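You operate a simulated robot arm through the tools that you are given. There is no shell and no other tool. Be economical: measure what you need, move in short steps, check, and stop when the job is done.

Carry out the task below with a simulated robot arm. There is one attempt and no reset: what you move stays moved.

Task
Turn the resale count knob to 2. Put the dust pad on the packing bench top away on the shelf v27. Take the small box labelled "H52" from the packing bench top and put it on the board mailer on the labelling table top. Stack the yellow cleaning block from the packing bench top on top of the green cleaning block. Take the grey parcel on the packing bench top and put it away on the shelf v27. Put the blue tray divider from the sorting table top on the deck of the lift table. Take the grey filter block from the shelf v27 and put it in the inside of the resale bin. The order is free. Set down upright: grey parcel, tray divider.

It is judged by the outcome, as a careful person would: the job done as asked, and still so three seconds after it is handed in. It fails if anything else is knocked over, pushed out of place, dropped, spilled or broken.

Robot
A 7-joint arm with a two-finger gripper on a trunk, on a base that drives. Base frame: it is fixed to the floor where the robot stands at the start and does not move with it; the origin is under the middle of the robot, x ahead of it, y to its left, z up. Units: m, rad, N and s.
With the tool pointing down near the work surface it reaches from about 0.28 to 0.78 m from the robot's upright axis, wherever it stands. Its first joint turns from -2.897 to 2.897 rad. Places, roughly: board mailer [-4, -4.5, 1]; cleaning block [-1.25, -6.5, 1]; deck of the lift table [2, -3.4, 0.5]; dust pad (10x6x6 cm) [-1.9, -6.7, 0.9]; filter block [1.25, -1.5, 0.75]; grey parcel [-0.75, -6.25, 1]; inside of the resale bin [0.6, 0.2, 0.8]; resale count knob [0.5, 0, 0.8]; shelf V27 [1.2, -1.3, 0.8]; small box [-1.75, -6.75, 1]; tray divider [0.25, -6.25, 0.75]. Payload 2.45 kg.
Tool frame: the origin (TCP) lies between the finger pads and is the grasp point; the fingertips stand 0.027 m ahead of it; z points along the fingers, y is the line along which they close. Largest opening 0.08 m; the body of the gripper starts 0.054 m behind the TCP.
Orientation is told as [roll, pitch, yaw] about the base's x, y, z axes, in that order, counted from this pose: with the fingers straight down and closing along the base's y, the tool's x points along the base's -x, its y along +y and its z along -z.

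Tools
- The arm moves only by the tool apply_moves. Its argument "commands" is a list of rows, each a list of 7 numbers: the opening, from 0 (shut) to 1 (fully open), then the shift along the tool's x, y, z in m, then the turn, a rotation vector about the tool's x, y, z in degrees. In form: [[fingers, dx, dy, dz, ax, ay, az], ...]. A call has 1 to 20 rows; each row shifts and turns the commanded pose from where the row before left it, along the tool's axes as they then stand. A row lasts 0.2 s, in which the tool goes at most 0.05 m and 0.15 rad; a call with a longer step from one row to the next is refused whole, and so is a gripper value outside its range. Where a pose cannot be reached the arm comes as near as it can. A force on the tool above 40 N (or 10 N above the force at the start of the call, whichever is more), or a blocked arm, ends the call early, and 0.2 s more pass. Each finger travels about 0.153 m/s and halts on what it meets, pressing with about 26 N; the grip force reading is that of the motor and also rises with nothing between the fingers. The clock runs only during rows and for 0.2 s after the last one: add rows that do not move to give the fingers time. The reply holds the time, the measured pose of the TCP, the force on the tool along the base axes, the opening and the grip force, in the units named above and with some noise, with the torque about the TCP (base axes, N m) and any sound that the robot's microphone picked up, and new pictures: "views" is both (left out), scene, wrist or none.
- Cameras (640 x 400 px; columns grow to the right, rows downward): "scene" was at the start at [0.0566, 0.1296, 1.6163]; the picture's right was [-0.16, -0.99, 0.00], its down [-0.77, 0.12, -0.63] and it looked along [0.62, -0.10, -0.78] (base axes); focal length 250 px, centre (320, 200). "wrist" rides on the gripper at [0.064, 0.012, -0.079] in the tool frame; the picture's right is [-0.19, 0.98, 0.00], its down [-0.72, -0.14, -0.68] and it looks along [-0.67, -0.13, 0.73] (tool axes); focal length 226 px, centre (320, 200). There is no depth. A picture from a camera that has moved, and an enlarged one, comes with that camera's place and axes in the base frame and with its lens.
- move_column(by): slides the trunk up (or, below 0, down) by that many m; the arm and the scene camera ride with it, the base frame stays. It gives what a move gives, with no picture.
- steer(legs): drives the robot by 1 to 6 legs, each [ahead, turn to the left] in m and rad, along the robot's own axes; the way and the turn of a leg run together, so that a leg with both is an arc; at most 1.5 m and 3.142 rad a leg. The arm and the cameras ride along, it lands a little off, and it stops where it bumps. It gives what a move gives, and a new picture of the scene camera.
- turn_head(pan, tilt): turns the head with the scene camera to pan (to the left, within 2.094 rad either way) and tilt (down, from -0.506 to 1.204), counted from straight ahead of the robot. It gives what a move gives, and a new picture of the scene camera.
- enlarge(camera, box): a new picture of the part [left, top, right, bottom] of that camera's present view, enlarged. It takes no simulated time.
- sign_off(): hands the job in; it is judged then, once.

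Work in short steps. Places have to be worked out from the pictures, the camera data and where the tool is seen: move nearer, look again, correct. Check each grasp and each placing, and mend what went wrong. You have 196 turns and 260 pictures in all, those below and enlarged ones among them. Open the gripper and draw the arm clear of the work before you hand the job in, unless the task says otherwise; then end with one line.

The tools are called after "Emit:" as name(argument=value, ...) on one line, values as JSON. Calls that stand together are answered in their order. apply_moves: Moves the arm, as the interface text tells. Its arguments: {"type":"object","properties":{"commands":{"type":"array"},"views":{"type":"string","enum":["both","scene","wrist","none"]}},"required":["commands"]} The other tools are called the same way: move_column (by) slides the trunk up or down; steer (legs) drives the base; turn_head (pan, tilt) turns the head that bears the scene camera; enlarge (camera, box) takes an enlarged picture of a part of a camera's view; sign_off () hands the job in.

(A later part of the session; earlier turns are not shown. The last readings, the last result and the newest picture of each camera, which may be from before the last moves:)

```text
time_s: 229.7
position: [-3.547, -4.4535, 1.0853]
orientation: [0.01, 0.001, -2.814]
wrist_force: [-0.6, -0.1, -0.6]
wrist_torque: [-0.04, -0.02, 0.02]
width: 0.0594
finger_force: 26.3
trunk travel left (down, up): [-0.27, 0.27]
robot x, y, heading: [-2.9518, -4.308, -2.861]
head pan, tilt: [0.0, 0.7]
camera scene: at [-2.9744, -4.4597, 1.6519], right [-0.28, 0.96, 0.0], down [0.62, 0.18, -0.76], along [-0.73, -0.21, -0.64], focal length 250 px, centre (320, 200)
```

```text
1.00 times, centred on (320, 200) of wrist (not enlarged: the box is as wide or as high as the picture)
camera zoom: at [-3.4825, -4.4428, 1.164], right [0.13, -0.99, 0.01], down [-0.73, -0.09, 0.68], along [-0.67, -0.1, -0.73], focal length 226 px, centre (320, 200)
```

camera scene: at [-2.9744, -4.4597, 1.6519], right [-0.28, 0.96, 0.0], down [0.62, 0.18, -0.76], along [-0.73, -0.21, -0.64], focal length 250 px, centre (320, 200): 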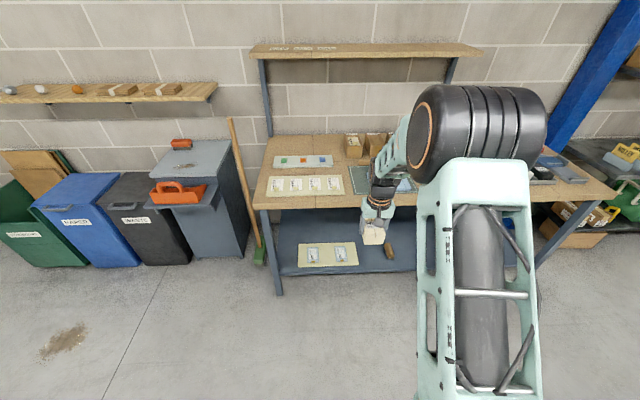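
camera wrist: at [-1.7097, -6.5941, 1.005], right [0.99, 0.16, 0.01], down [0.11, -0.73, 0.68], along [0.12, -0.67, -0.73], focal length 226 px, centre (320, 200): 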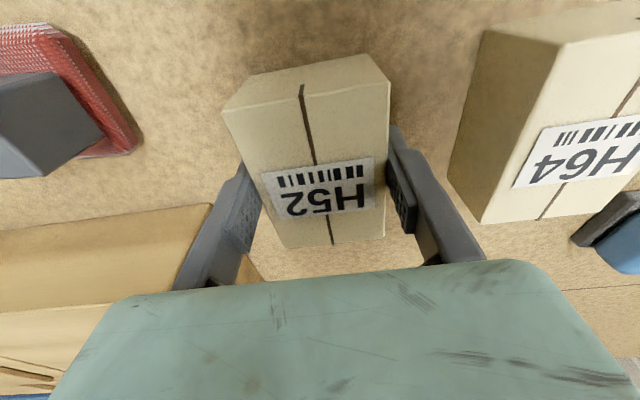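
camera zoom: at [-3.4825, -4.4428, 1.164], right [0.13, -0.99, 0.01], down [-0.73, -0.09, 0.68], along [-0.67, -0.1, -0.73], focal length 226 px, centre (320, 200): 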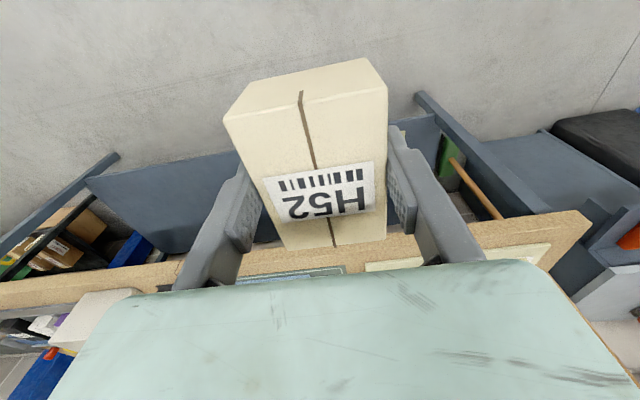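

The flat item on the cutting mat near (-4.07, -4.45) is probably the board mailer, but the arm hides it. I drive 0.42 m forward for a close look.

Emit:
steer(legs=[[0.42, 0.05]])

Emit:
apply_moves(commands=[[0.4, 0, 0, -0.04, 0, 0, 0], [0.4, 0.03, 0, -0.04, 0, 0, 0], [0.4, 0.03, 0, -0.03, 0, 0, 0]], views="both")

```text
time_s: 232.3
position: [-3.9402, -4.6102, 1.0844]
orientation: [0.011, 0.002, -2.766]
wrist_force: [-0.4, 0.3, -0.3]
wrist_torque: [0.02, -0.04, 0.04]
width: 0.059
finger_force: 25.8
trunk travel left (down, up): [-0.27, 0.27]
robot x, y, heading: [-3.3558, -4.4337, -2.809]
head pan, tilt: [0.0, 0.7]
camera scene: at [-3.3695, -4.5884, 1.6518], right [-0.33, 0.95, 0.0], down [0.61, 0.21, -0.76], along [-0.72, -0.25, -0.64], focal length 250 px, centre (320, 200)
```

scene: 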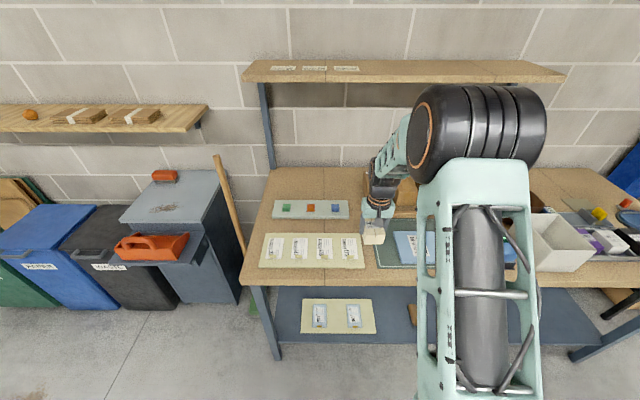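

```text
time_s: 233.1
position: [-3.8824, -4.5852, 1.1915]
orientation: [0.011, 0.0, -2.764]
wrist_force: [-0.1, 0.1, -0.9]
wrist_torque: [0.02, 0.0, 0.01]
width: 0.0593
finger_force: 26.1
trunk travel left (down, up): [-0.27, 0.27]
robot x, y, heading: [-3.3518, -4.4377, -2.814]
head pan, tilt: [0.0, 0.7]
camera scene: at [-3.3677, -4.5878, 1.652], right [-0.33, 0.95, 0.0], down [0.61, 0.21, -0.77], along [-0.72, -0.25, -0.64], focal length 250 px, centre (320, 200)
camera wrist: at [-3.8181, -4.5725, 1.2708], right [0.18, -0.98, 0.01], down [-0.72, -0.13, 0.68], along [-0.67, -0.13, -0.73], focal length 226 px, centre (320, 200)
```

scene: 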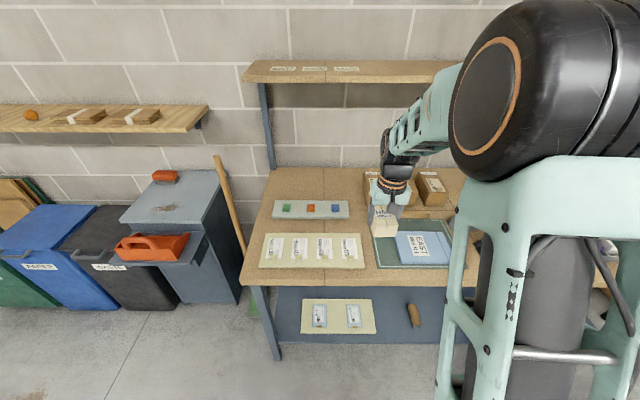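
wrist: 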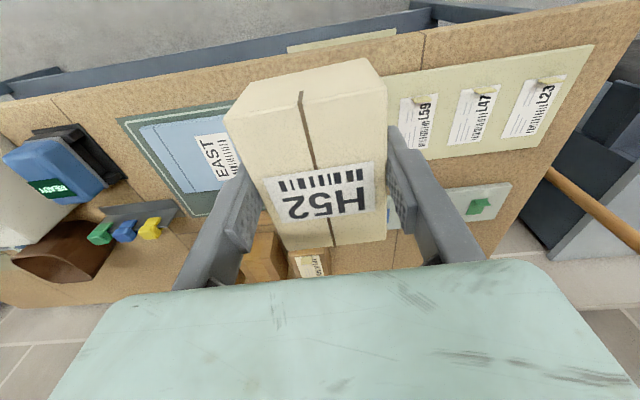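

The board mailer is the light-blue flat piece labelled EAST on the mat, centred at about (-4.075, -4.41). I move H52 over it.

Emit:
apply_moves(commands=[[0.4, -0.019, -0.0394, 0, 0, 0, 0], [0.4, -0.019, -0.0394, 0, 0, 0, 0], [0.4, -0.019, -0.0394, 0, 0, 0, 0], [0.4, -0.019, -0.0394, 0, 0, 0, 0], [0.4, -0.019, -0.0394, 0, 0, 0, 0], [0.4, -0.019, -0.0394, 0, 0, 0, 0], [0.4, 0, 0, 0.04, 0, 0, 0], [0.4, 0, 0, 0.04, 0, 0, 0], [0.4, 0, 0, 0.04, 0, 0, 0], [0.4, 0, 0, 0.04, 0, 0, 0], [0.4, 0, 0, 0.03, 0, 0, 0]], views="both")

Emit:
enlarge(camera="scene", box=[350, 190, 490, 290])

```text
time_s: 235.5
position: [-4.0741, -4.4083, 1.0038]
orientation: [0.011, 0.001, -2.762]
wrist_force: [0.3, 0.0, -1.2]
wrist_torque: [0.0, -0.01, -0.07]
width: 0.0592
finger_force: 25.1
trunk travel left (down, up): [-0.27, 0.27]
robot x, y, heading: [-3.3512, -4.4356, -2.813]
head pan, tilt: [0.0, 0.7]
camera scene: at [-3.3694, -4.5878, 1.6519], right [-0.33, 0.95, 0.0], down [0.61, 0.21, -0.76], along [-0.72, -0.25, -0.64], focal length 250 px, centre (320, 200)
camera wrist: at [-4.0117, -4.3957, 1.0825], right [0.18, -0.98, 0.01], down [-0.72, -0.13, 0.68], along [-0.67, -0.13, -0.73], focal length 226 px, centre (320, 200)
```

scene: 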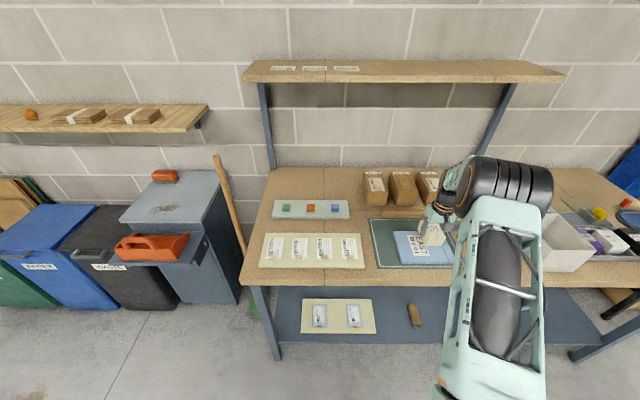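
wrist: 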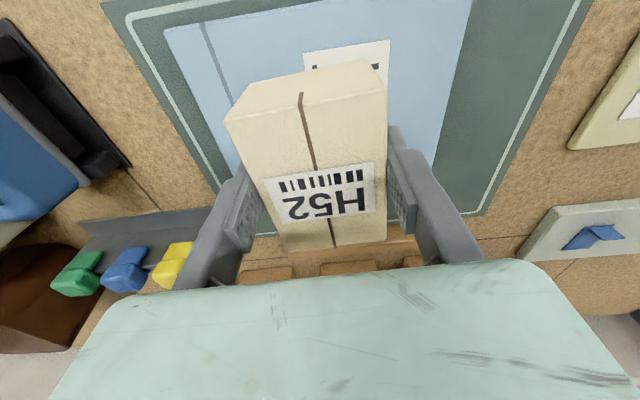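

```text
4.00 times, centred on (420, 240) of scene
camera zoom: at [-3.3694, -4.5878, 1.6519], right [-0.33, 0.95, 0.0], down [0.61, 0.21, -0.76], along [-0.72, -0.25, -0.64], focal length 1002 px, centre (-80, 40)
```

zoom: 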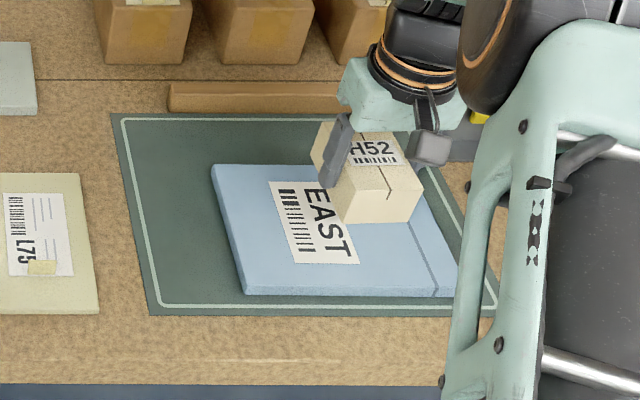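

It's centred. I shift 4 cm to the free side so the label stays visible, then lower.

Emit:
apply_moves(commands=[[0.4, 0, -0.04, 0, 0, 0, 0], [0.4, 0, 0, 0.03, 0, 0, 0], [0.4, 0, 0, 0.015, 0, 0, 0], [0.4, 0, 0, 0.005, 0, 0, 0], [0.4, 0, 0, 0.005, 0, 0, 0], [0.4, 0, 0, 0.004, 0, 0, 0]], views="wrist")

```text
time_s: 236.9
position: [-4.0924, -4.3735, 0.9429]
orientation: [0.01, 0.0, -2.765]
wrist_force: [0.6, -1.1, 1.3]
wrist_torque: [0.08, -0.06, -0.02]
width: 0.0593
finger_force: 25.7
trunk travel left (down, up): [-0.27, 0.27]
robot x, y, heading: [-3.3529, -4.4376, -2.809]
head pan, tilt: [0.0, 0.7]
camera wrist: at [-4.0286, -4.3607, 1.0225], right [0.18, -0.98, 0.01], down [-0.72, -0.13, 0.68], along [-0.67, -0.13, -0.73], focal length 226 px, centre (320, 200)
```

wrist: 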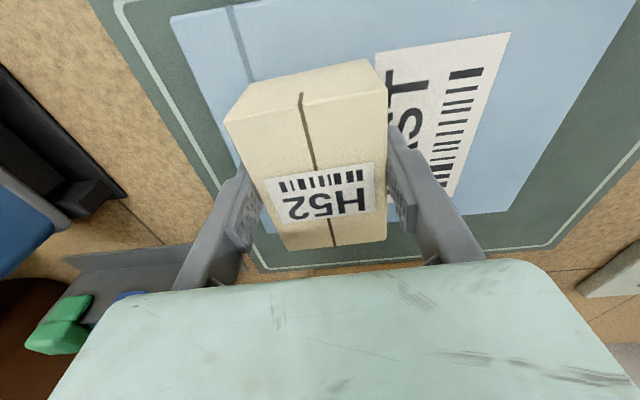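

The box is near the mailer's far edge. I raise slightly, bring it 3 cm toward me, and set it down.

Emit:
apply_moves(commands=[[0.4, 0, 0, -0.012, 0, 0, 0], [0.4, 0.03, 0.005, 0, 0, 0, 0], [0.4, 0, 0, 0.01, 0, 0, 0], [0.4, 0, 0, 0.004, 0, 0, 0], [0.4, 0, 0, 0.004, 0, 0, 0]], views="both")

Emit:
enlarge(camera="scene", box=[350, 190, 490, 290])

```text
time_s: 238.1
position: [-4.0624, -4.3665, 0.9428]
orientation: [0.008, -0.004, -2.763]
wrist_force: [-0.3, -2.0, 31.4]
wrist_torque: [0.62, -0.47, -0.08]
width: 0.0591
finger_force: 26.8
trunk travel left (down, up): [-0.27, 0.27]
robot x, y, heading: [-3.3514, -4.4397, -2.809]
head pan, tilt: [0.0, 0.7]
camera scene: at [-3.3659, -4.5885, 1.6523], right [-0.33, 0.95, 0.0], down [0.61, 0.21, -0.77], along [-0.72, -0.25, -0.64], focal length 250 px, centre (320, 200)
camera wrist: at [-3.9984, -4.3541, 1.0212], right [0.18, -0.98, 0.01], down [-0.72, -0.13, 0.68], along [-0.67, -0.13, -0.73], focal length 226 px, centre (320, 200)
```

scene: 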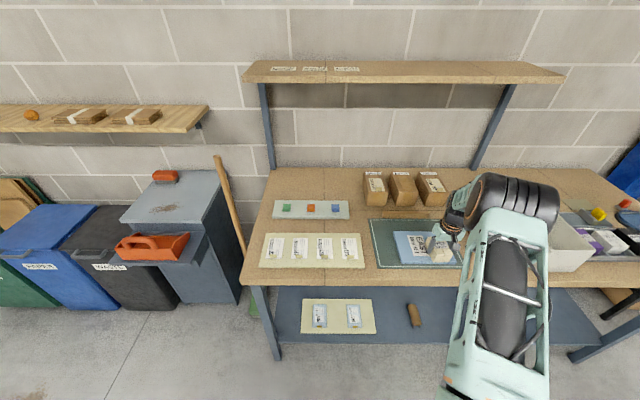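
wrist: 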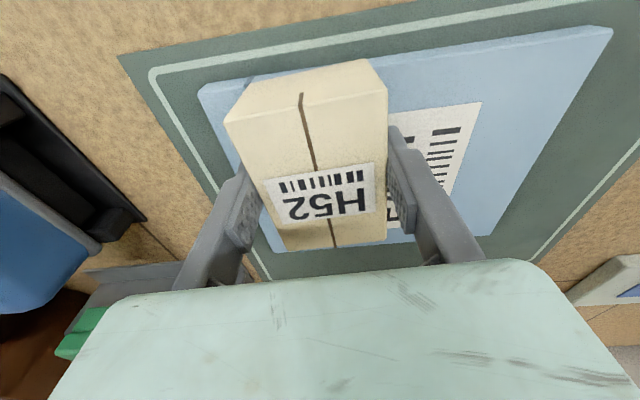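

```text
4.00 times, centred on (420, 240) of scene
camera zoom: at [-3.3659, -4.5885, 1.6523], right [-0.33, 0.95, 0.0], down [0.61, 0.21, -0.77], along [-0.72, -0.25, -0.64], focal length 1002 px, centre (-80, 40)
```

zoom: 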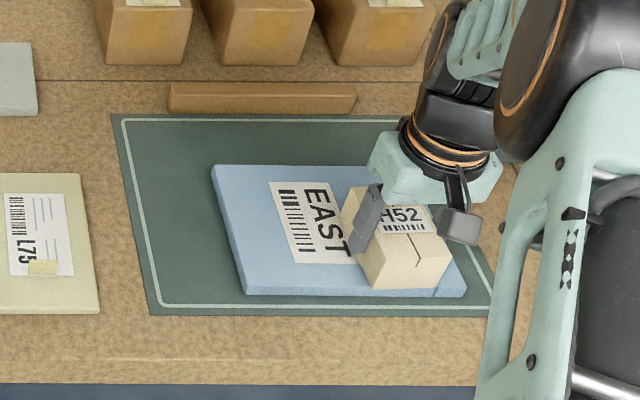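

The box is now too near the front-right corner. I nudge it 1.5 cm back and 2.5 cm left, then place it.

Emit:
apply_moves(commands=[[0.4, 0, 0, -0.012, 0, 0, 0], [0.4, -0.015, 0.022, 0, 0, 0, 0], [0.4, 0, 0, 0.008, 0, 0, 0], [0.4, 0, 0, 0.003, 0, 0, 0]], views="none")

Emit:
enlarge(camera="scene", box=[350, 190, 490, 290])

```text
time_s: 239.1
position: [-4.0692, -4.3935, 0.9422]
orientation: [0.009, -0.003, -2.764]
wrist_force: [-3.1, -0.6, 23.3]
wrist_torque: [0.62, 0.08, 0.04]
width: 0.0593
finger_force: 26.1
trunk travel left (down, up): [-0.27, 0.27]
robot x, y, heading: [-3.3524, -4.4345, -2.81]
head pan, tilt: [0.0, 0.7]
```

```text
4.00 times, centred on (420, 240) of scene
camera zoom: at [-3.3669, -4.588, 1.6522], right [-0.33, 0.95, 0.0], down [0.61, 0.21, -0.77], along [-0.72, -0.25, -0.64], focal length 1002 px, centre (-80, 40)
```

zoom: 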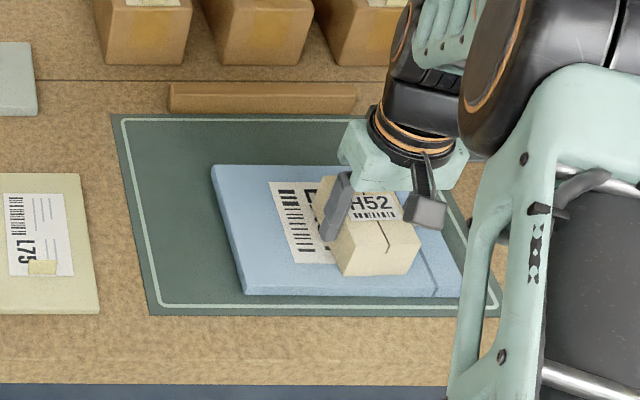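

H52 is well inside the mailer and in contact. I release and rise.

Emit:
apply_moves(commands=[[0.4, 0, 0, -0.002, 0, 0, 0], [0.85, 0, 0, 0, 0, 0, 0], [0.95, 0, 0, 0, 0, 0, 0], [0.95, 0, 0, -0.02, 0, 0, 0], [0.95, 0, 0, -0.04, 0, 0, 0], [0.95, 0, 0, -0.04, 0, 0, 0], [0.95, 0, 0, -0.04, 0, 0, 0]], views="scene")

```text
time_s: 240.7
position: [-4.0677, -4.3929, 1.0804]
orientation: [0.013, 0.003, -2.764]
wrist_force: [0.1, 0.0, -0.3]
wrist_torque: [0.03, 0.01, 0.0]
width: 0.0762
finger_force: 0.1
trunk travel left (down, up): [-0.27, 0.27]
robot x, y, heading: [-3.3529, -4.4342, -2.813]
head pan, tilt: [0.0, 0.7]
camera scene: at [-3.3683, -4.5881, 1.6519], right [-0.33, 0.95, 0.0], down [0.61, 0.21, -0.77], along [-0.72, -0.25, -0.64], focal length 250 px, centre (320, 200)
```

scene: 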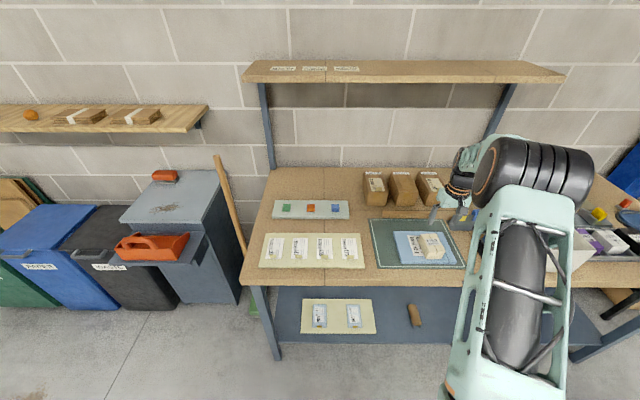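

H52 rests on the mailer. Now the dust pad: I retract, back off, and drive back to the packing bench.

Emit:
apply_moves(commands=[[0.95, 0.04, 0, -0.02, 0, 0, 0], [0.95, 0.04, 0, -0.02, 0, 0, 0], [0.95, 0.04, 0, -0.02, 0, 0, 0]], views="none")

Emit:
steer(legs=[[-0.5, 0], [0, 1.694], [0.8, 0], [0.73, 0], [0, -0.115]])

```text
time_s: 241.5
position: [-3.9585, -4.3483, 1.1404]
orientation: [0.009, 0.002, -2.761]
wrist_force: [0.2, -0.6, 1.6]
wrist_torque: [0.02, 0.0, -0.04]
width: 0.076
finger_force: 0.0
trunk travel left (down, up): [-0.27, 0.27]
robot x, y, heading: [-3.3574, -4.4331, -2.811]
head pan, tilt: [0.0, 0.7]
```

```text
time_s: 256.8
position: [-2.3601, -6.3004, 1.1415]
orientation: [0.01, 0.002, -1.227]
wrist_force: [-0.1, -0.3, 0.1]
wrist_torque: [-0.01, 0.03, 0.0]
width: 0.0758
finger_force: 0.0
trunk travel left (down, up): [-0.27, 0.27]
robot x, y, heading: [-2.2527, -5.6958, -1.281]
head pan, tilt: [0.0, 0.7]
camera scene: at [-2.0964, -5.7183, 1.6519], right [-0.96, -0.29, 0.0], down [-0.19, 0.62, -0.76], along [0.22, -0.73, -0.64], focal length 250 px, centre (320, 200)
```

scene: 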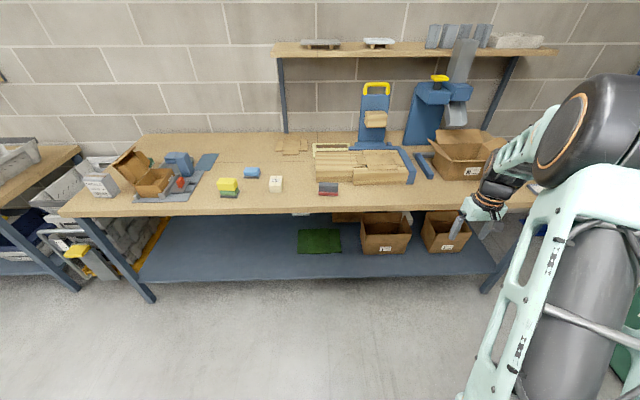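

The pad is at about (-1.865, -6.65). I swing the tool 0.3 m left, in front of the robot, then drive 0.38 m closer.

Emit:
apply_moves(commands=[[1, 0, 0.043, 0, 0, 0, 0], [1, 0, 0.043, 0, 0, 0, 0], [1, 0, 0.043, 0, 0, 0, 0], [1, 0, 0.043, 0, 0, 0, 0], [1, 0, 0.043, 0, 0, 0, 0], [1, 0, 0.043, 0, 0, 0, 0], [1, 0, 0.043, 0, 0, 0, 0], [1, 0, 0.043, 0, 0, 0, 0]], views="none")

Emit:
steer(legs=[[0.38, 0.04]])

Emit:
apply_moves(commands=[[1, 0, 0, 0, 0, 0, 0]], views="wrist")

```text
time_s: 258.6
position: [-2.0358, -6.1879, 1.1456]
orientation: [0.012, -0.001, -1.23]
wrist_force: [-0.4, 0.0, 1.3]
wrist_torque: [0.01, 0.0, -0.01]
width: 0.0799
finger_force: 0.1
trunk travel left (down, up): [-0.27, 0.27]
robot x, y, heading: [-2.2503, -5.6944, -1.276]
head pan, tilt: [0.0, 0.7]
```

```text
time_s: 261.0
position: [-1.9008, -6.5498, 1.1462]
orientation: [0.012, 0.003, -1.191]
wrist_force: [0.1, -0.3, 0.0]
wrist_torque: [-0.01, -0.01, 0.01]
width: 0.0799
finger_force: 0.2
trunk travel left (down, up): [-0.27, 0.27]
robot x, y, heading: [-2.1305, -6.0652, -1.24]
head pan, tilt: [0.0, 0.7]
camera scene: at [-1.9757, -6.0828, 1.6518], right [-0.95, -0.33, 0.0], down [-0.21, 0.61, -0.76], along [0.25, -0.72, -0.64], focal length 250 px, centre (320, 200)
```

scene: 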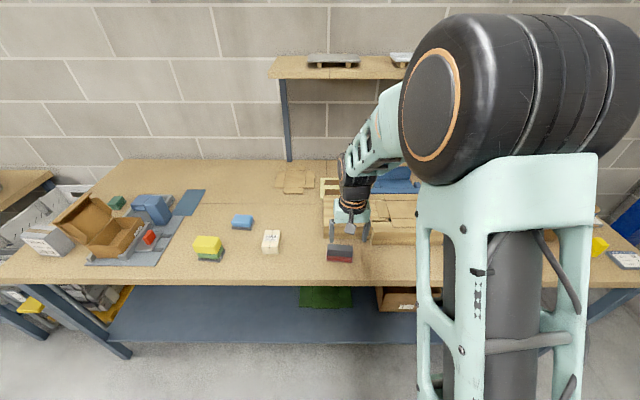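

```text
time_s: 261.4
position: [-1.8991, -6.5487, 1.1471]
orientation: [0.011, 0.002, -1.19]
wrist_force: [0.4, 0.3, 0.1]
wrist_torque: [-0.02, -0.03, 0.01]
width: 0.0802
finger_force: 0.1
trunk travel left (down, up): [-0.27, 0.27]
robot x, y, heading: [-2.1278, -6.0635, -1.239]
head pan, tilt: [0.0, 0.7]
camera wrist: at [-1.912, -6.4853, 1.2257], right [0.98, 0.18, 0.01], down [0.13, -0.72, 0.68], along [0.13, -0.67, -0.73], focal length 226 px, centre (320, 200)
```

wrist: 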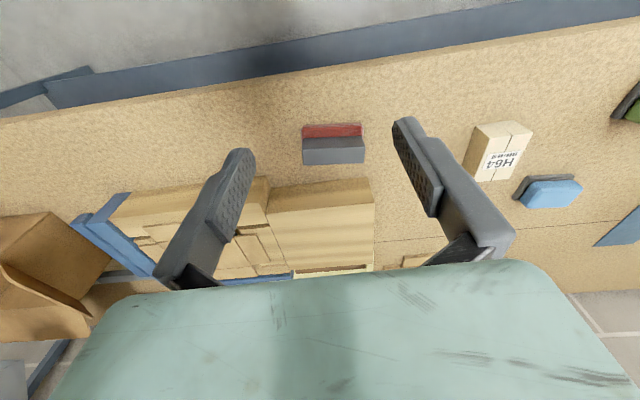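

Emit:
enlarge(camera="wrist", box=[280, 100, 400, 180])

Emit:
enlarge(camera="scene", box=[300, 220, 400, 280])

```text
5.00 times, centred on (340, 140) of wrist
camera zoom: at [-1.912, -6.4853, 1.2257], right [0.98, 0.18, 0.01], down [0.13, -0.72, 0.68], along [0.13, -0.67, -0.73], focal length 1130 px, centre (220, 500)
```

zoom: 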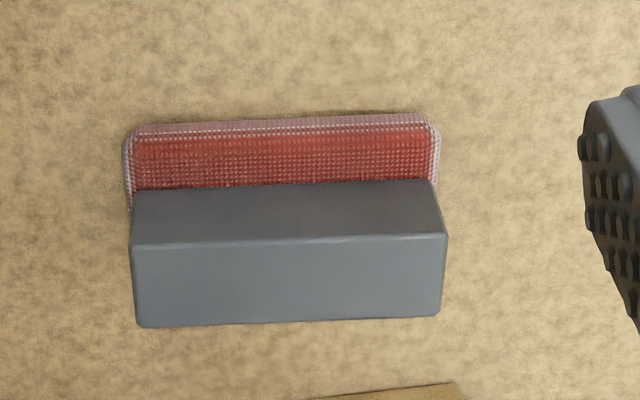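

```text
6.40 times, centred on (350, 250) of scene
camera zoom: at [-1.9759, -6.0822, 1.6519], right [-0.95, -0.33, 0.0], down [-0.21, 0.61, -0.76], along [0.25, -0.72, -0.64], focal length 1603 px, centre (128, -120)
```

zoom: 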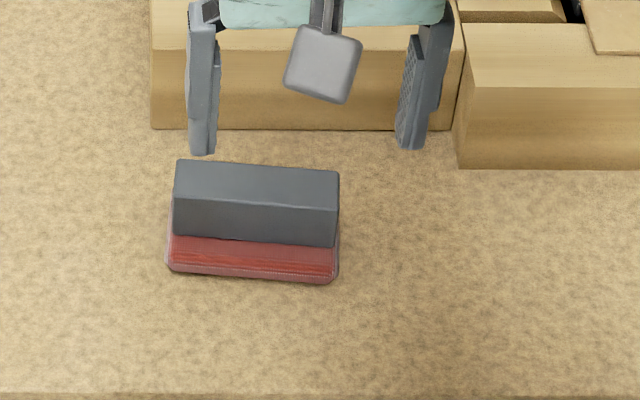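

The dust pad's handle is at about (-1.858, -6.648), long axis ~12°, top at ~0.95. I rotate ~100° to grip across the handle and hover.

Emit:
apply_moves(commands=[[0.7, 0, 0, 0, 0, 0, 8.3], [0.7, 0, 0, 0, 0, 0, 8.3], [0.7, 0, 0, 0, 0, 0, 8.3], [0.7, 0, 0, 0, 0, 0, 8.3], [0.7, 0, 0, 0, 0, 0, 8.3], [0.7, 0, 0, 0, 0, 0, 8.3], [0.7, 0, 0, 0, 0, 0, 8.3], [0.7, 0, 0, 0, 0, 0, 8.3], [0.7, 0, 0, 0, 0, 0, 8.3], [0.7, 0, 0, 0, 0, 0, 8.3], [0.7, 0, 0, 0, 0, 0, 8.3], [0.7, 0, 0, 0, 0, 0, 8.3], [0.7, 0.0065, 0.035, 0, 0, 0, 0], [0.7, 0.0065, 0.035, 0, 0, 0, 0], [0.7, 0.0065, 0.035, 0, 0, 0, 0], [0.7, 0, 0, 0.04, 0, 0, 0], [0.7, 0, 0, 0.04, 0, 0, 0], [0.7, 0, 0, 0.04, 0, 0, 0], [0.7, 0, 0, 0.03, 0, 0, 0]], views="both")

```text
time_s: 265.4
position: [-1.8586, -6.6464, 0.9977]
orientation: [-0.004, 0.011, -2.929]
wrist_force: [0.1, -0.2, 0.5]
wrist_torque: [-0.01, -0.02, -0.01]
width: 0.056
finger_force: 0.1
trunk travel left (down, up): [-0.27, 0.27]
robot x, y, heading: [-2.1325, -6.0691, -1.235]
head pan, tilt: [0.0, 0.7]
camera scene: at [-1.9757, -6.0824, 1.6518], right [-0.95, -0.33, 0.0], down [-0.21, 0.61, -0.76], along [0.25, -0.72, -0.64], focal length 250 px, centre (320, 200)
camera wrist: at [-1.794, -6.6445, 1.0763], right [0.02, -1.0, 0.0], down [-0.74, -0.02, 0.67], along [-0.67, -0.01, -0.74], focal length 226 px, centre (320, 200)
```

scene: 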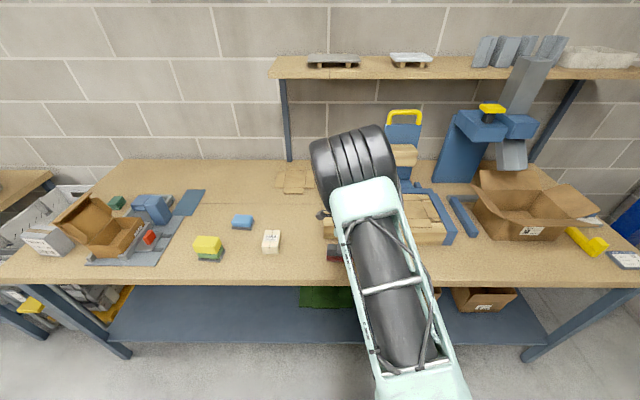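
wrist: 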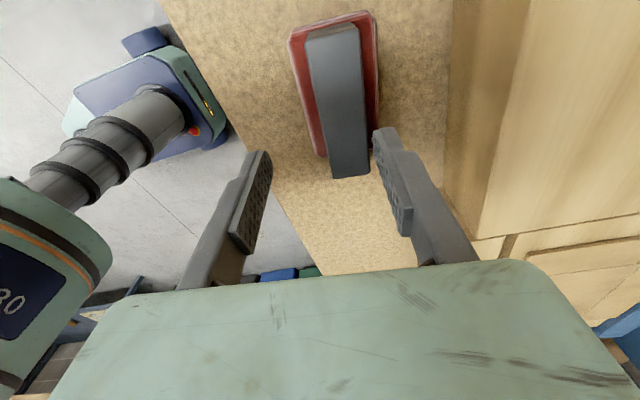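

The handle is ~14 mm off in y and 12 mm in x, with ~4° rotation. I correct and descend to grip it.

Emit:
apply_moves(commands=[[0.75, 0.012, 0.014, 0, 0, 0, 4], [0.75, 0, 0, 0.025, 0, 0, 0], [0.75, 0, 0, 0, 0, 0, 0]], views="wrist")

```text
time_s: 266.2
position: [-1.8395, -6.6597, 0.9721]
orientation: [-0.003, 0.011, -2.997]
wrist_force: [-0.3, 0.9, -0.1]
wrist_torque: [0.02, -0.01, -0.01]
width: 0.0598
finger_force: 0.1
trunk travel left (down, up): [-0.27, 0.27]
robot x, y, heading: [-2.1332, -6.0692, -1.238]
head pan, tilt: [0.0, 0.7]
camera wrist: at [-1.7769, -6.6621, 1.0514], right [-0.05, -1.0, -0.01], down [-0.74, 0.03, 0.67], along [-0.67, 0.04, -0.74], focal length 226 px, centre (320, 200)
```

wrist: 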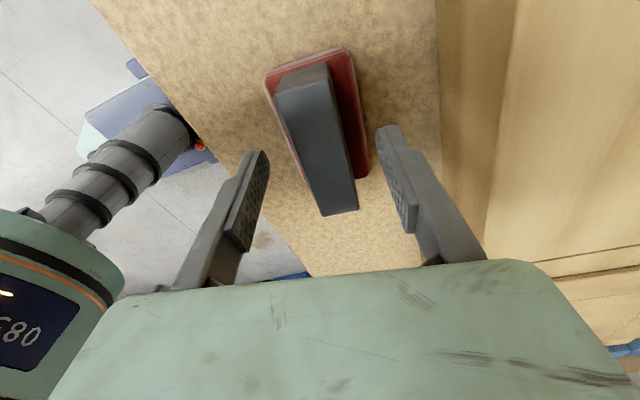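

Centred. I descend 3 cm and close.

Emit:
apply_moves(commands=[[0.75, 0, 0, 0.02, 0, 0, 0], [0.75, 0, 0, 0.01, 0, 0, 0], [0.3, 0, 0, 0, 0, 0, 0], [0.2, 0, 0, 0, 0, 0, 0], [0.2, 0, 0, 0, 0, 0, 0], [0.2, 0, 0, -0.03, 0, 0, 0]], views="wrist")

```text
time_s: 267.6
position: [-1.8422, -6.6581, 0.9712]
orientation: [-0.002, 0.011, -2.999]
wrist_force: [-0.2, -0.2, -1.5]
wrist_torque: [0.0, -0.01, 0.05]
width: 0.0289
finger_force: 26.0
trunk travel left (down, up): [-0.27, 0.27]
robot x, y, heading: [-2.1316, -6.0665, -1.239]
head pan, tilt: [0.0, 0.7]
camera wrist: at [-1.7783, -6.6619, 1.051], right [-0.05, -1.0, -0.01], down [-0.74, 0.03, 0.67], along [-0.67, 0.04, -0.74], focal length 226 px, centre (320, 200)
```

wrist: 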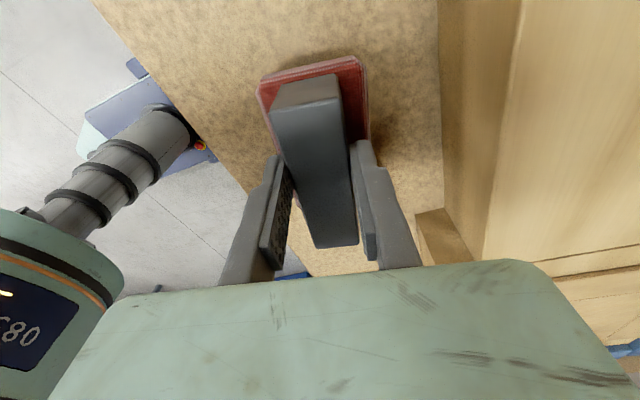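

The dust pad is gripped. I lift it, back away, and rotate the wrist to the robot-aligned yaw.

Emit:
apply_moves(commands=[[0.2, 0, 0, -0.04, 0, 0, 0], [0.2, 0, 0, -0.04, 0, 0, 0], [0.2, 0, 0, -0.04, 0, 0, 0], [0.2, 0, 0, -0.04, 0, 0, 0]], views="none")

Emit:
steer(legs=[[-0.4, 0]])

Emit:
apply_moves(commands=[[0.2, 0, 0, 0, 0, 0, -8.4], [0.2, 0, 0, 0, 0, 0, -8.4], [0.2, 0, 0, 0, 0, 0, -8.4], [0.2, 0, 0, 0, 0, 0, -8.4], [0.2, 0, 0, 0, 0, 0, -8.4], [0.2, 0, 0, 0, 0, 0, -8.4], [0.2, 0, 0, 0, 0, 0, -8.4], [0.2, 0, 0, 0, 0, 0, -8.4], [0.2, 0, 0, 0, 0, 0, -8.4], [0.2, 0, 0, 0, 0, 0, -8.4], [0.2, 0, 0, 0, 0, 0, -8.4], [0.2, 0, 0, 0, 0, 0, -8.4]], views="wrist")

Emit:
steer(legs=[[0, 2.246], [1.4, 0], [1.4, 0], [1.4, 0], [0.35, 0], [0, -0.67]])

```text
time_s: 268.6
position: [-1.8417, -6.657, 1.1339]
orientation: [-0.005, 0.012, -2.998]
wrist_force: [0.2, 0.0, -0.6]
wrist_torque: [-0.03, -0.03, -0.01]
width: 0.0291
finger_force: 25.9
trunk travel left (down, up): [-0.27, 0.27]
robot x, y, heading: [-2.1354, -6.0699, -1.234]
head pan, tilt: [0.0, 0.7]
```

```text
time_s: 271.0
position: [-1.9642, -6.2908, 1.1337]
orientation: [-0.004, 0.011, -2.99]
wrist_force: [-0.4, -0.7, -1.4]
wrist_torque: [-0.06, 0.02, 0.04]
width: 0.0292
finger_force: 25.8
trunk travel left (down, up): [-0.27, 0.27]
robot x, y, heading: [-2.255, -5.7025, -1.229]
head pan, tilt: [0.0, 0.7]
camera scene: at [-2.1033, -5.716, 1.652], right [-0.94, -0.33, 0.0], down [-0.21, 0.61, -0.77], along [0.26, -0.72, -0.64], focal length 250 px, centre (320, 200)
```

scene: 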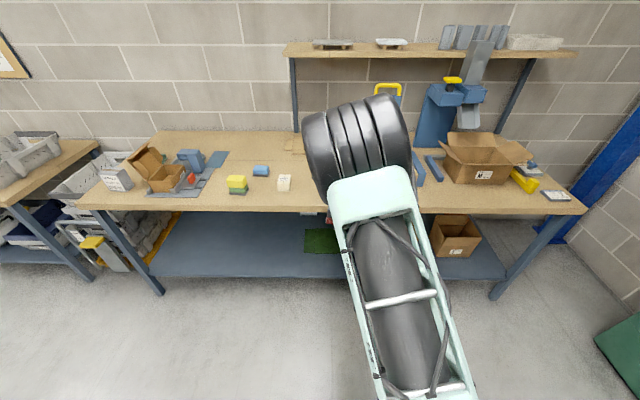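

```text
time_s: 273.6
position: [-1.9638, -6.2902, 1.1327]
orientation: [0.01, 0.001, -1.228]
wrist_force: [-0.3, -1.0, -0.2]
wrist_torque: [0.04, 0.01, 0.02]
width: 0.0294
finger_force: 26.7
trunk travel left (down, up): [-0.27, 0.27]
robot x, y, heading: [-2.258, -5.7038, -1.231]
head pan, tilt: [0.0, 0.7]
camera wrist: at [-1.974, -6.2269, 1.2122], right [0.99, 0.15, 0.01], down [0.1, -0.73, 0.68], along [0.11, -0.67, -0.73], focal length 226 px, centre (320, 200)
```

wrist: 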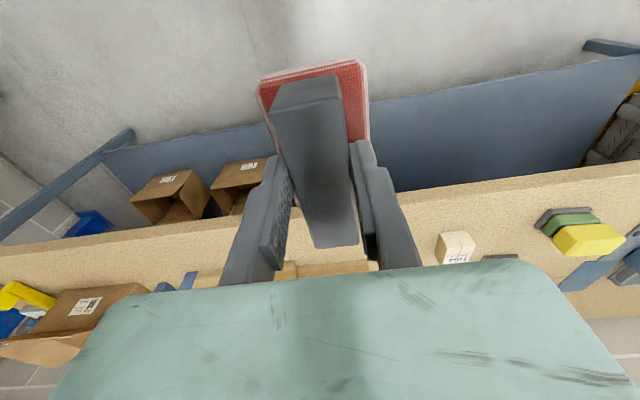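

```text
time_s: 302.9
position: [0.994, -1.7278, 1.1324]
orientation: [0.012, 0.002, 0.298]
wrist_force: [-1.0, 0.1, -0.9]
wrist_torque: [0.01, 0.05, 0.0]
width: 0.0292
finger_force: 25.8
trunk travel left (down, up): [-0.27, 0.27]
robot x, y, heading: [0.3929, -1.9956, 0.296]
head pan, tilt: [0.0, 0.7]
camera scene: at [0.4182, -1.8432, 1.6519], right [0.29, -0.96, 0.0], down [-0.62, -0.19, -0.76], along [0.73, 0.22, -0.64], focal length 250 px, centre (320, 200)
```

scene: 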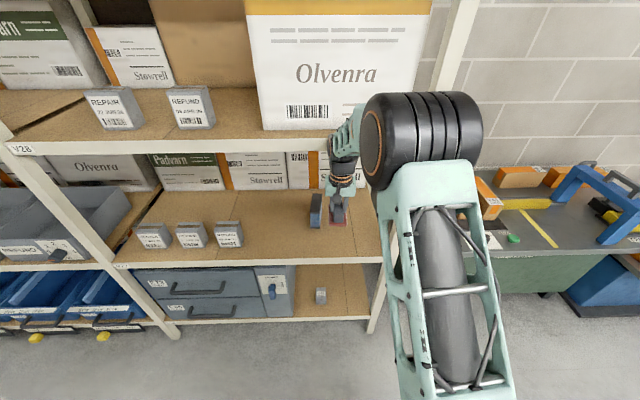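

I'm in front of V27, about 0.24 m too far right. I lower the trunk to shelf level and shift the tool left.

Emit:
move_column(by=-0.22)

Emit:
apply_moves(commands=[[0.2, 0.01, 0.04, 0, 0, 0, 0], [0.2, 0.01, 0.04, 0, 0, 0, 0], [0.2, 0, 0.04, 0, 0, 0, 0], [0.2, 0, 0.04, 0, 0, 0, 0], [0.2, 0, 0.04, 0, 0, 0, -2.3]], views="both")

```text
time_s: 305.2
position: [0.9952, -1.7289, 0.9129]
orientation: [0.009, 0.003, 0.298]
wrist_force: [-0.1, 0.4, -0.4]
wrist_torque: [0.0, 0.04, -0.02]
width: 0.029
finger_force: 26.1
trunk travel left (down, up): [-0.05, 0.49]
robot x, y, heading: [0.3973, -1.9967, 0.297]
head pan, tilt: [0.0, 0.7]
```

```text
time_s: 306.4
position: [0.9159, -1.5434, 0.9123]
orientation: [0.01, 0.001, 0.339]
wrist_force: [-0.2, 0.4, 0.1]
wrist_torque: [-0.03, 0.01, 0.03]
width: 0.0292
finger_force: 25.9
trunk travel left (down, up): [-0.05, 0.49]
robot x, y, heading: [0.3921, -1.9961, 0.292]
head pan, tilt: [0.0, 0.7]
camera scene: at [0.4181, -1.843, 1.4319], right [0.29, -0.96, 0.0], down [-0.62, -0.19, -0.76], along [0.73, 0.22, -0.64], focal length 250 px, centre (320, 200)
camera wrist: at [0.8526, -1.5532, 0.9924], right [-0.14, 0.99, 0.01], down [0.73, 0.1, 0.68], along [0.67, 0.1, -0.73], focal length 226 px, centre (320, 200)
```

scene: 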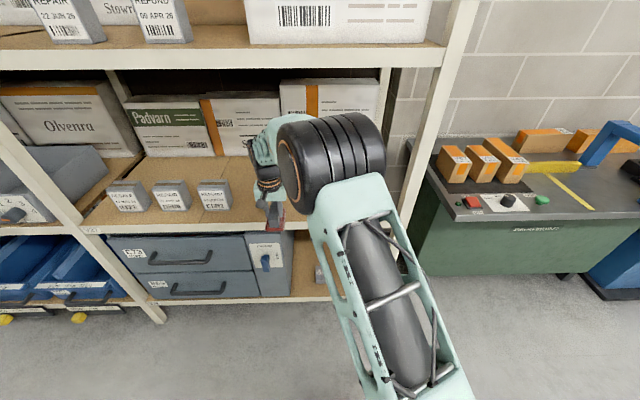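
wrist: 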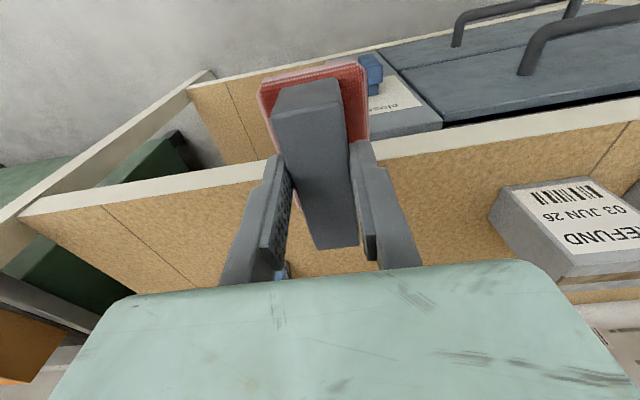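

There is free space at the right front of V27. I drive in 0.15 m and reach a bit further.

Emit:
steer(legs=[[0.15, 0.02]])

Emit:
apply_moves(commands=[[0.2, -0.03, 0, 0, 0, 0, 0], [0.2, -0.03, 0, 0, 0, 0, 0]], views="both")

```text
time_s: 307.8
position: [1.0491, -1.4873, 0.913]
orientation: [0.01, 0.001, 0.361]
wrist_force: [0.7, 0.0, -0.5]
wrist_torque: [-0.02, -0.01, 0.02]
width: 0.029
finger_force: 26.1
trunk travel left (down, up): [-0.05, 0.49]
robot x, y, heading: [0.5402, -1.9505, 0.321]
head pan, tilt: [0.0, 0.7]
camera scene: at [0.5572, -1.797, 1.4318], right [0.31, -0.95, 0.0], down [-0.61, -0.2, -0.76], along [0.73, 0.24, -0.64], focal length 250 px, centre (320, 200)
```

scene: 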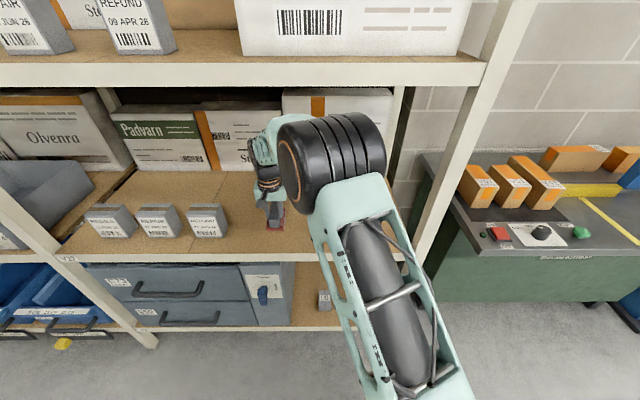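

```text
time_s: 308.4
position: [1.105, -1.4673, 0.9102]
orientation: [0.009, 0.002, 0.36]
wrist_force: [0.2, -0.4, -0.2]
wrist_torque: [-0.04, -0.01, 0.01]
width: 0.0291
finger_force: 25.4
trunk travel left (down, up): [-0.05, 0.49]
robot x, y, heading: [0.5374, -1.9479, 0.317]
head pan, tilt: [0.0, 0.7]
camera scene: at [0.5573, -1.797, 1.4318], right [0.31, -0.95, 0.0], down [-0.61, -0.2, -0.76], along [0.73, 0.24, -0.64], focal length 250 px, centre (320, 200)
camera wrist: at [1.0412, -1.4782, 0.9893], right [-0.17, 0.99, 0.01], down [0.73, 0.12, 0.68], along [0.67, 0.12, -0.73], focal length 226 px, centre (320, 200)
```

scene: 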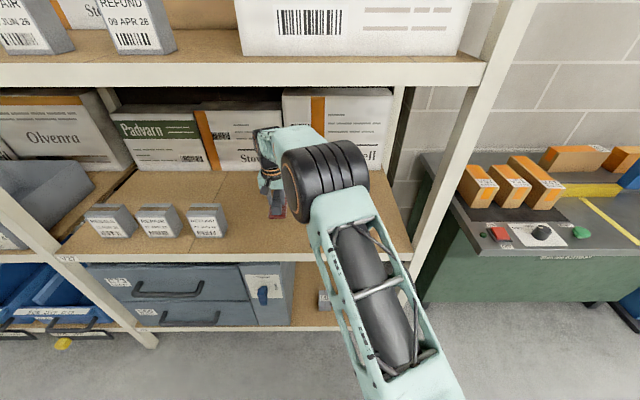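
wrist: 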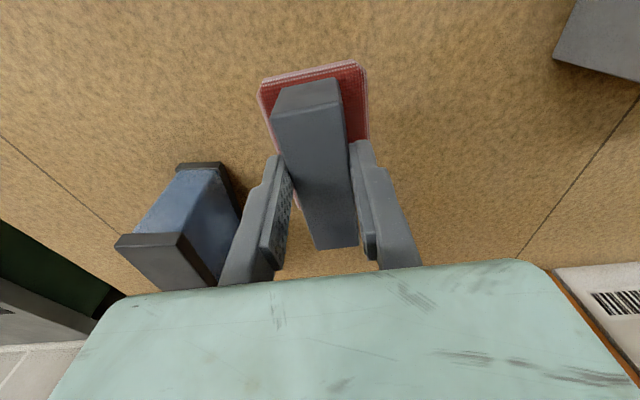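

I shift 4.5 cm left, away from the blue filter block, and lower the pad toward the shelf.

Emit:
apply_moves(commands=[[0.2, 0, 0.045, 0, 0, 0, 0], [0.2, 0, 0, 0.03, 0, 0, 0], [0.2, 0, 0, 0.03, 0, 0, 0], [0.2, 0, 0, 0.012, 0, 0, 0], [0.2, 0, 0, 0.006, 0, 0, 0]], views="wrist")

```text
time_s: 309.6
position: [1.0863, -1.4209, 0.8406]
orientation: [0.014, -0.004, 0.36]
wrist_force: [-2.9, -0.3, 29.8]
wrist_torque: [-0.35, 0.3, -0.02]
width: 0.0292
finger_force: 26.0
trunk travel left (down, up): [-0.05, 0.49]
robot x, y, heading: [0.5328, -1.95, 0.323]
head pan, tilt: [0.0, 0.7]
camera wrist: at [1.0227, -1.4335, 0.9194], right [-0.17, 0.99, 0.02], down [0.72, 0.11, 0.68], along [0.67, 0.12, -0.73], focal length 226 px, centre (320, 200)
```

wrist: 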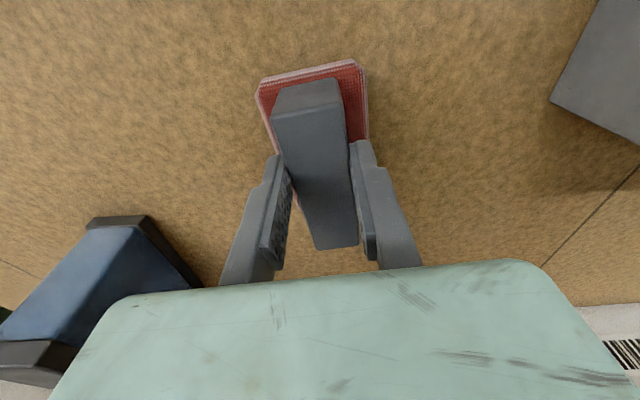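

Contact with the shelf. I open and rise vertically.

Emit:
apply_moves(commands=[[0.2, 0, 0, -0.003, 0, 0, 0], [0.6, 0, 0, 0, 0, 0, 0], [0.6, 0, 0, 0, 0, 0, 0], [0.6, 0, 0, -0.03, 0, 0, 0], [0.6, 0, 0, -0.04, 0, 0, 0], [0.6, 0, 0, -0.03, 0, 0, 0]], views="wrist")

```text
time_s: 311.0
position: [1.087, -1.4239, 0.9391]
orientation: [0.01, 0.004, 0.361]
wrist_force: [0.5, -1.0, -0.3]
wrist_torque: [-0.03, -0.01, -0.02]
width: 0.0481
finger_force: 0.1
trunk travel left (down, up): [-0.05, 0.49]
robot x, y, heading: [0.5411, -1.9545, 0.323]
head pan, tilt: [0.0, 0.7]
camera wrist: at [1.0242, -1.4341, 1.0176], right [-0.17, 0.99, 0.01], down [0.73, 0.12, 0.68], along [0.67, 0.12, -0.73], focal length 226 px, centre (320, 200)
```

wrist: 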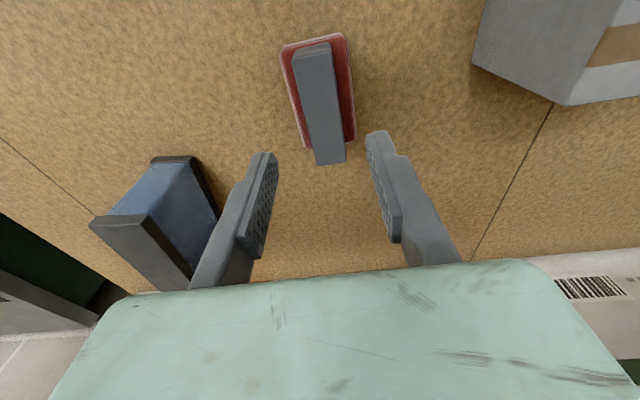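

The pad rests on V27. I back out, raise the trunk, and drive to the left end of the packing bench for the grey parcel.

Emit:
steer(legs=[[-0.32, 0], [0, -2.31]])

Emit:
move_column(by=0.24)

Emit:
steer(legs=[[1.2, 0], [1.2, 0], [1.1, 0], [0, 0.753]])

```text
time_s: 318.7
position: [0.253, -2.8123, 0.9375]
orientation: [0.01, 0.0, -1.965]
wrist_force: [-0.3, -0.7, -0.4]
wrist_torque: [0.02, 0.02, 0.0]
width: 0.0481
finger_force: 0.1
trunk travel left (down, up): [-0.05, 0.49]
robot x, y, heading: [0.2445, -2.0509, -2.006]
head pan, tilt: [0.0, 0.7]
camera scene: at [0.3465, -2.1665, 1.4319], right [-0.91, 0.42, 0.0], down [0.27, 0.58, -0.76], along [-0.32, -0.69, -0.64], focal length 250 px, centre (320, 200)
```

scene: 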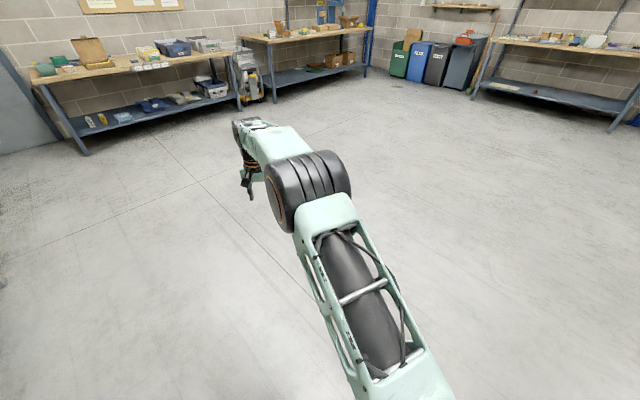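

```text
time_s: 321.2
position: [0.2531, -2.8113, 1.1783]
orientation: [0.011, 0.0, -1.966]
wrist_force: [0.8, 0.2, 0.9]
wrist_torque: [-0.01, 0.02, 0.0]
width: 0.0482
finger_force: 0.1
trunk travel left (down, up): [-0.29, 0.25]
robot x, y, heading: [0.248, -2.0506, -2.006]
head pan, tilt: [0.0, 0.7]
```

```text
time_s: 340.1
position: [-0.8575, -5.7248, 1.1779]
orientation: [0.01, 0.002, -1.283]
wrist_force: [0.4, -0.6, -0.5]
wrist_torque: [0.01, 0.0, -0.03]
width: 0.0483
finger_force: 0.0
trunk travel left (down, up): [-0.29, 0.25]
robot x, y, heading: [-1.342, -5.1358, -1.322]
head pan, tilt: [0.0, 0.7]
camera scene: at [-1.1928, -5.1658, 1.6719], right [-0.97, -0.25, 0.0], down [-0.16, 0.62, -0.76], along [0.19, -0.74, -0.64], focal length 250 px, centre (320, 200)
```

scene: 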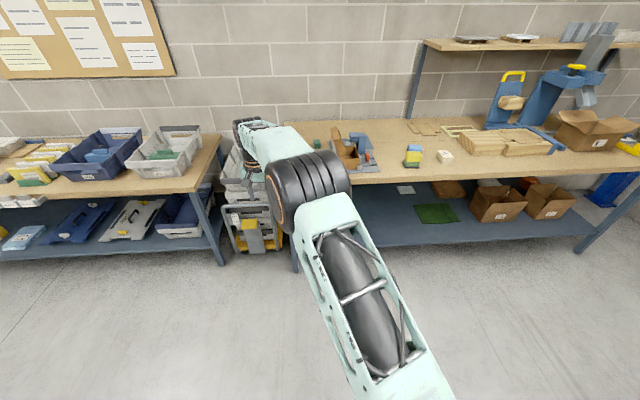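

I go 0.6 m forward with a heading correction, bringing the tool in front of the robot.

Emit:
apply_moves(commands=[[1, 0, -0.04, 0, 0, 0, 0], [1, 0, -0.04, 0, 0, 0, 0], [1, 0, -0.04, 0, 0, 0, 0], [1, 0, -0.04, 0, 0, 0, 0], [1, 0, -0.04, 0, 0, 0, 0]], views="none")

Emit:
steer(legs=[[0, 0.088], [0.57, 0]])

Emit:
apply_moves(commands=[[1, 0, 0, 0, 0, 0, 0]], views="wrist")

```text
time_s: 341.3
position: [-1.0506, -5.7822, 1.1777]
orientation: [0.013, 0.002, -1.28]
wrist_force: [0.6, -0.3, 0.9]
wrist_torque: [-0.01, 0.0, -0.03]
width: 0.0799
finger_force: 0.1
trunk travel left (down, up): [-0.29, 0.25]
robot x, y, heading: [-1.3442, -5.1377, -1.32]
head pan, tilt: [0.0, 0.7]
```

```text
time_s: 345.1
position: [-0.806, -6.3073, 1.1765]
orientation: [0.01, 0.001, -1.199]
wrist_force: [0.5, -0.3, -0.3]
wrist_torque: [0.04, -0.01, 0.0]
width: 0.0798
finger_force: 0.0
trunk travel left (down, up): [-0.29, 0.25]
robot x, y, heading: [-1.155, -5.6892, -1.234]
head pan, tilt: [0.0, 0.7]
camera scene: at [-0.9994, -5.7063, 1.6718], right [-0.95, -0.33, 0.0], down [-0.21, 0.61, -0.76], along [0.25, -0.72, -0.64], focal length 250 px, centre (320, 200)
```

scene: 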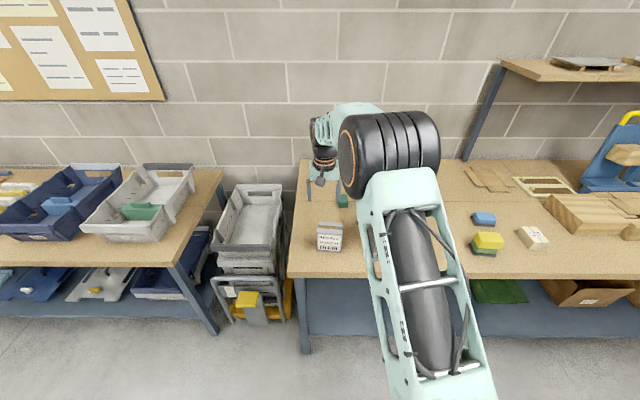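

```text
time_s: 345.6
position: [-0.8059, -6.3086, 1.1774]
orientation: [0.01, 0.001, -1.2]
wrist_force: [0.0, 0.4, 0.7]
wrist_torque: [-0.01, 0.01, 0.02]
width: 0.08
finger_force: 0.0
trunk travel left (down, up): [-0.29, 0.25]
robot x, y, heading: [-1.1543, -5.6916, -1.241]
head pan, tilt: [0.0, 0.7]
camera wrist: at [-0.8185, -6.2444, 1.2567], right [0.98, 0.18, 0.01], down [0.12, -0.72, 0.68], along [0.13, -0.67, -0.73], focal length 226 px, centre (320, 200)
```

wrist: 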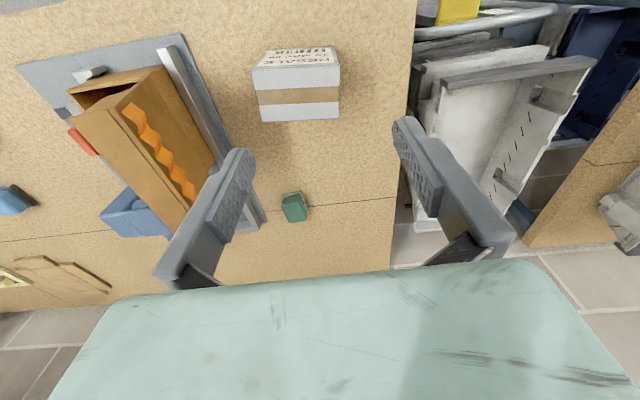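

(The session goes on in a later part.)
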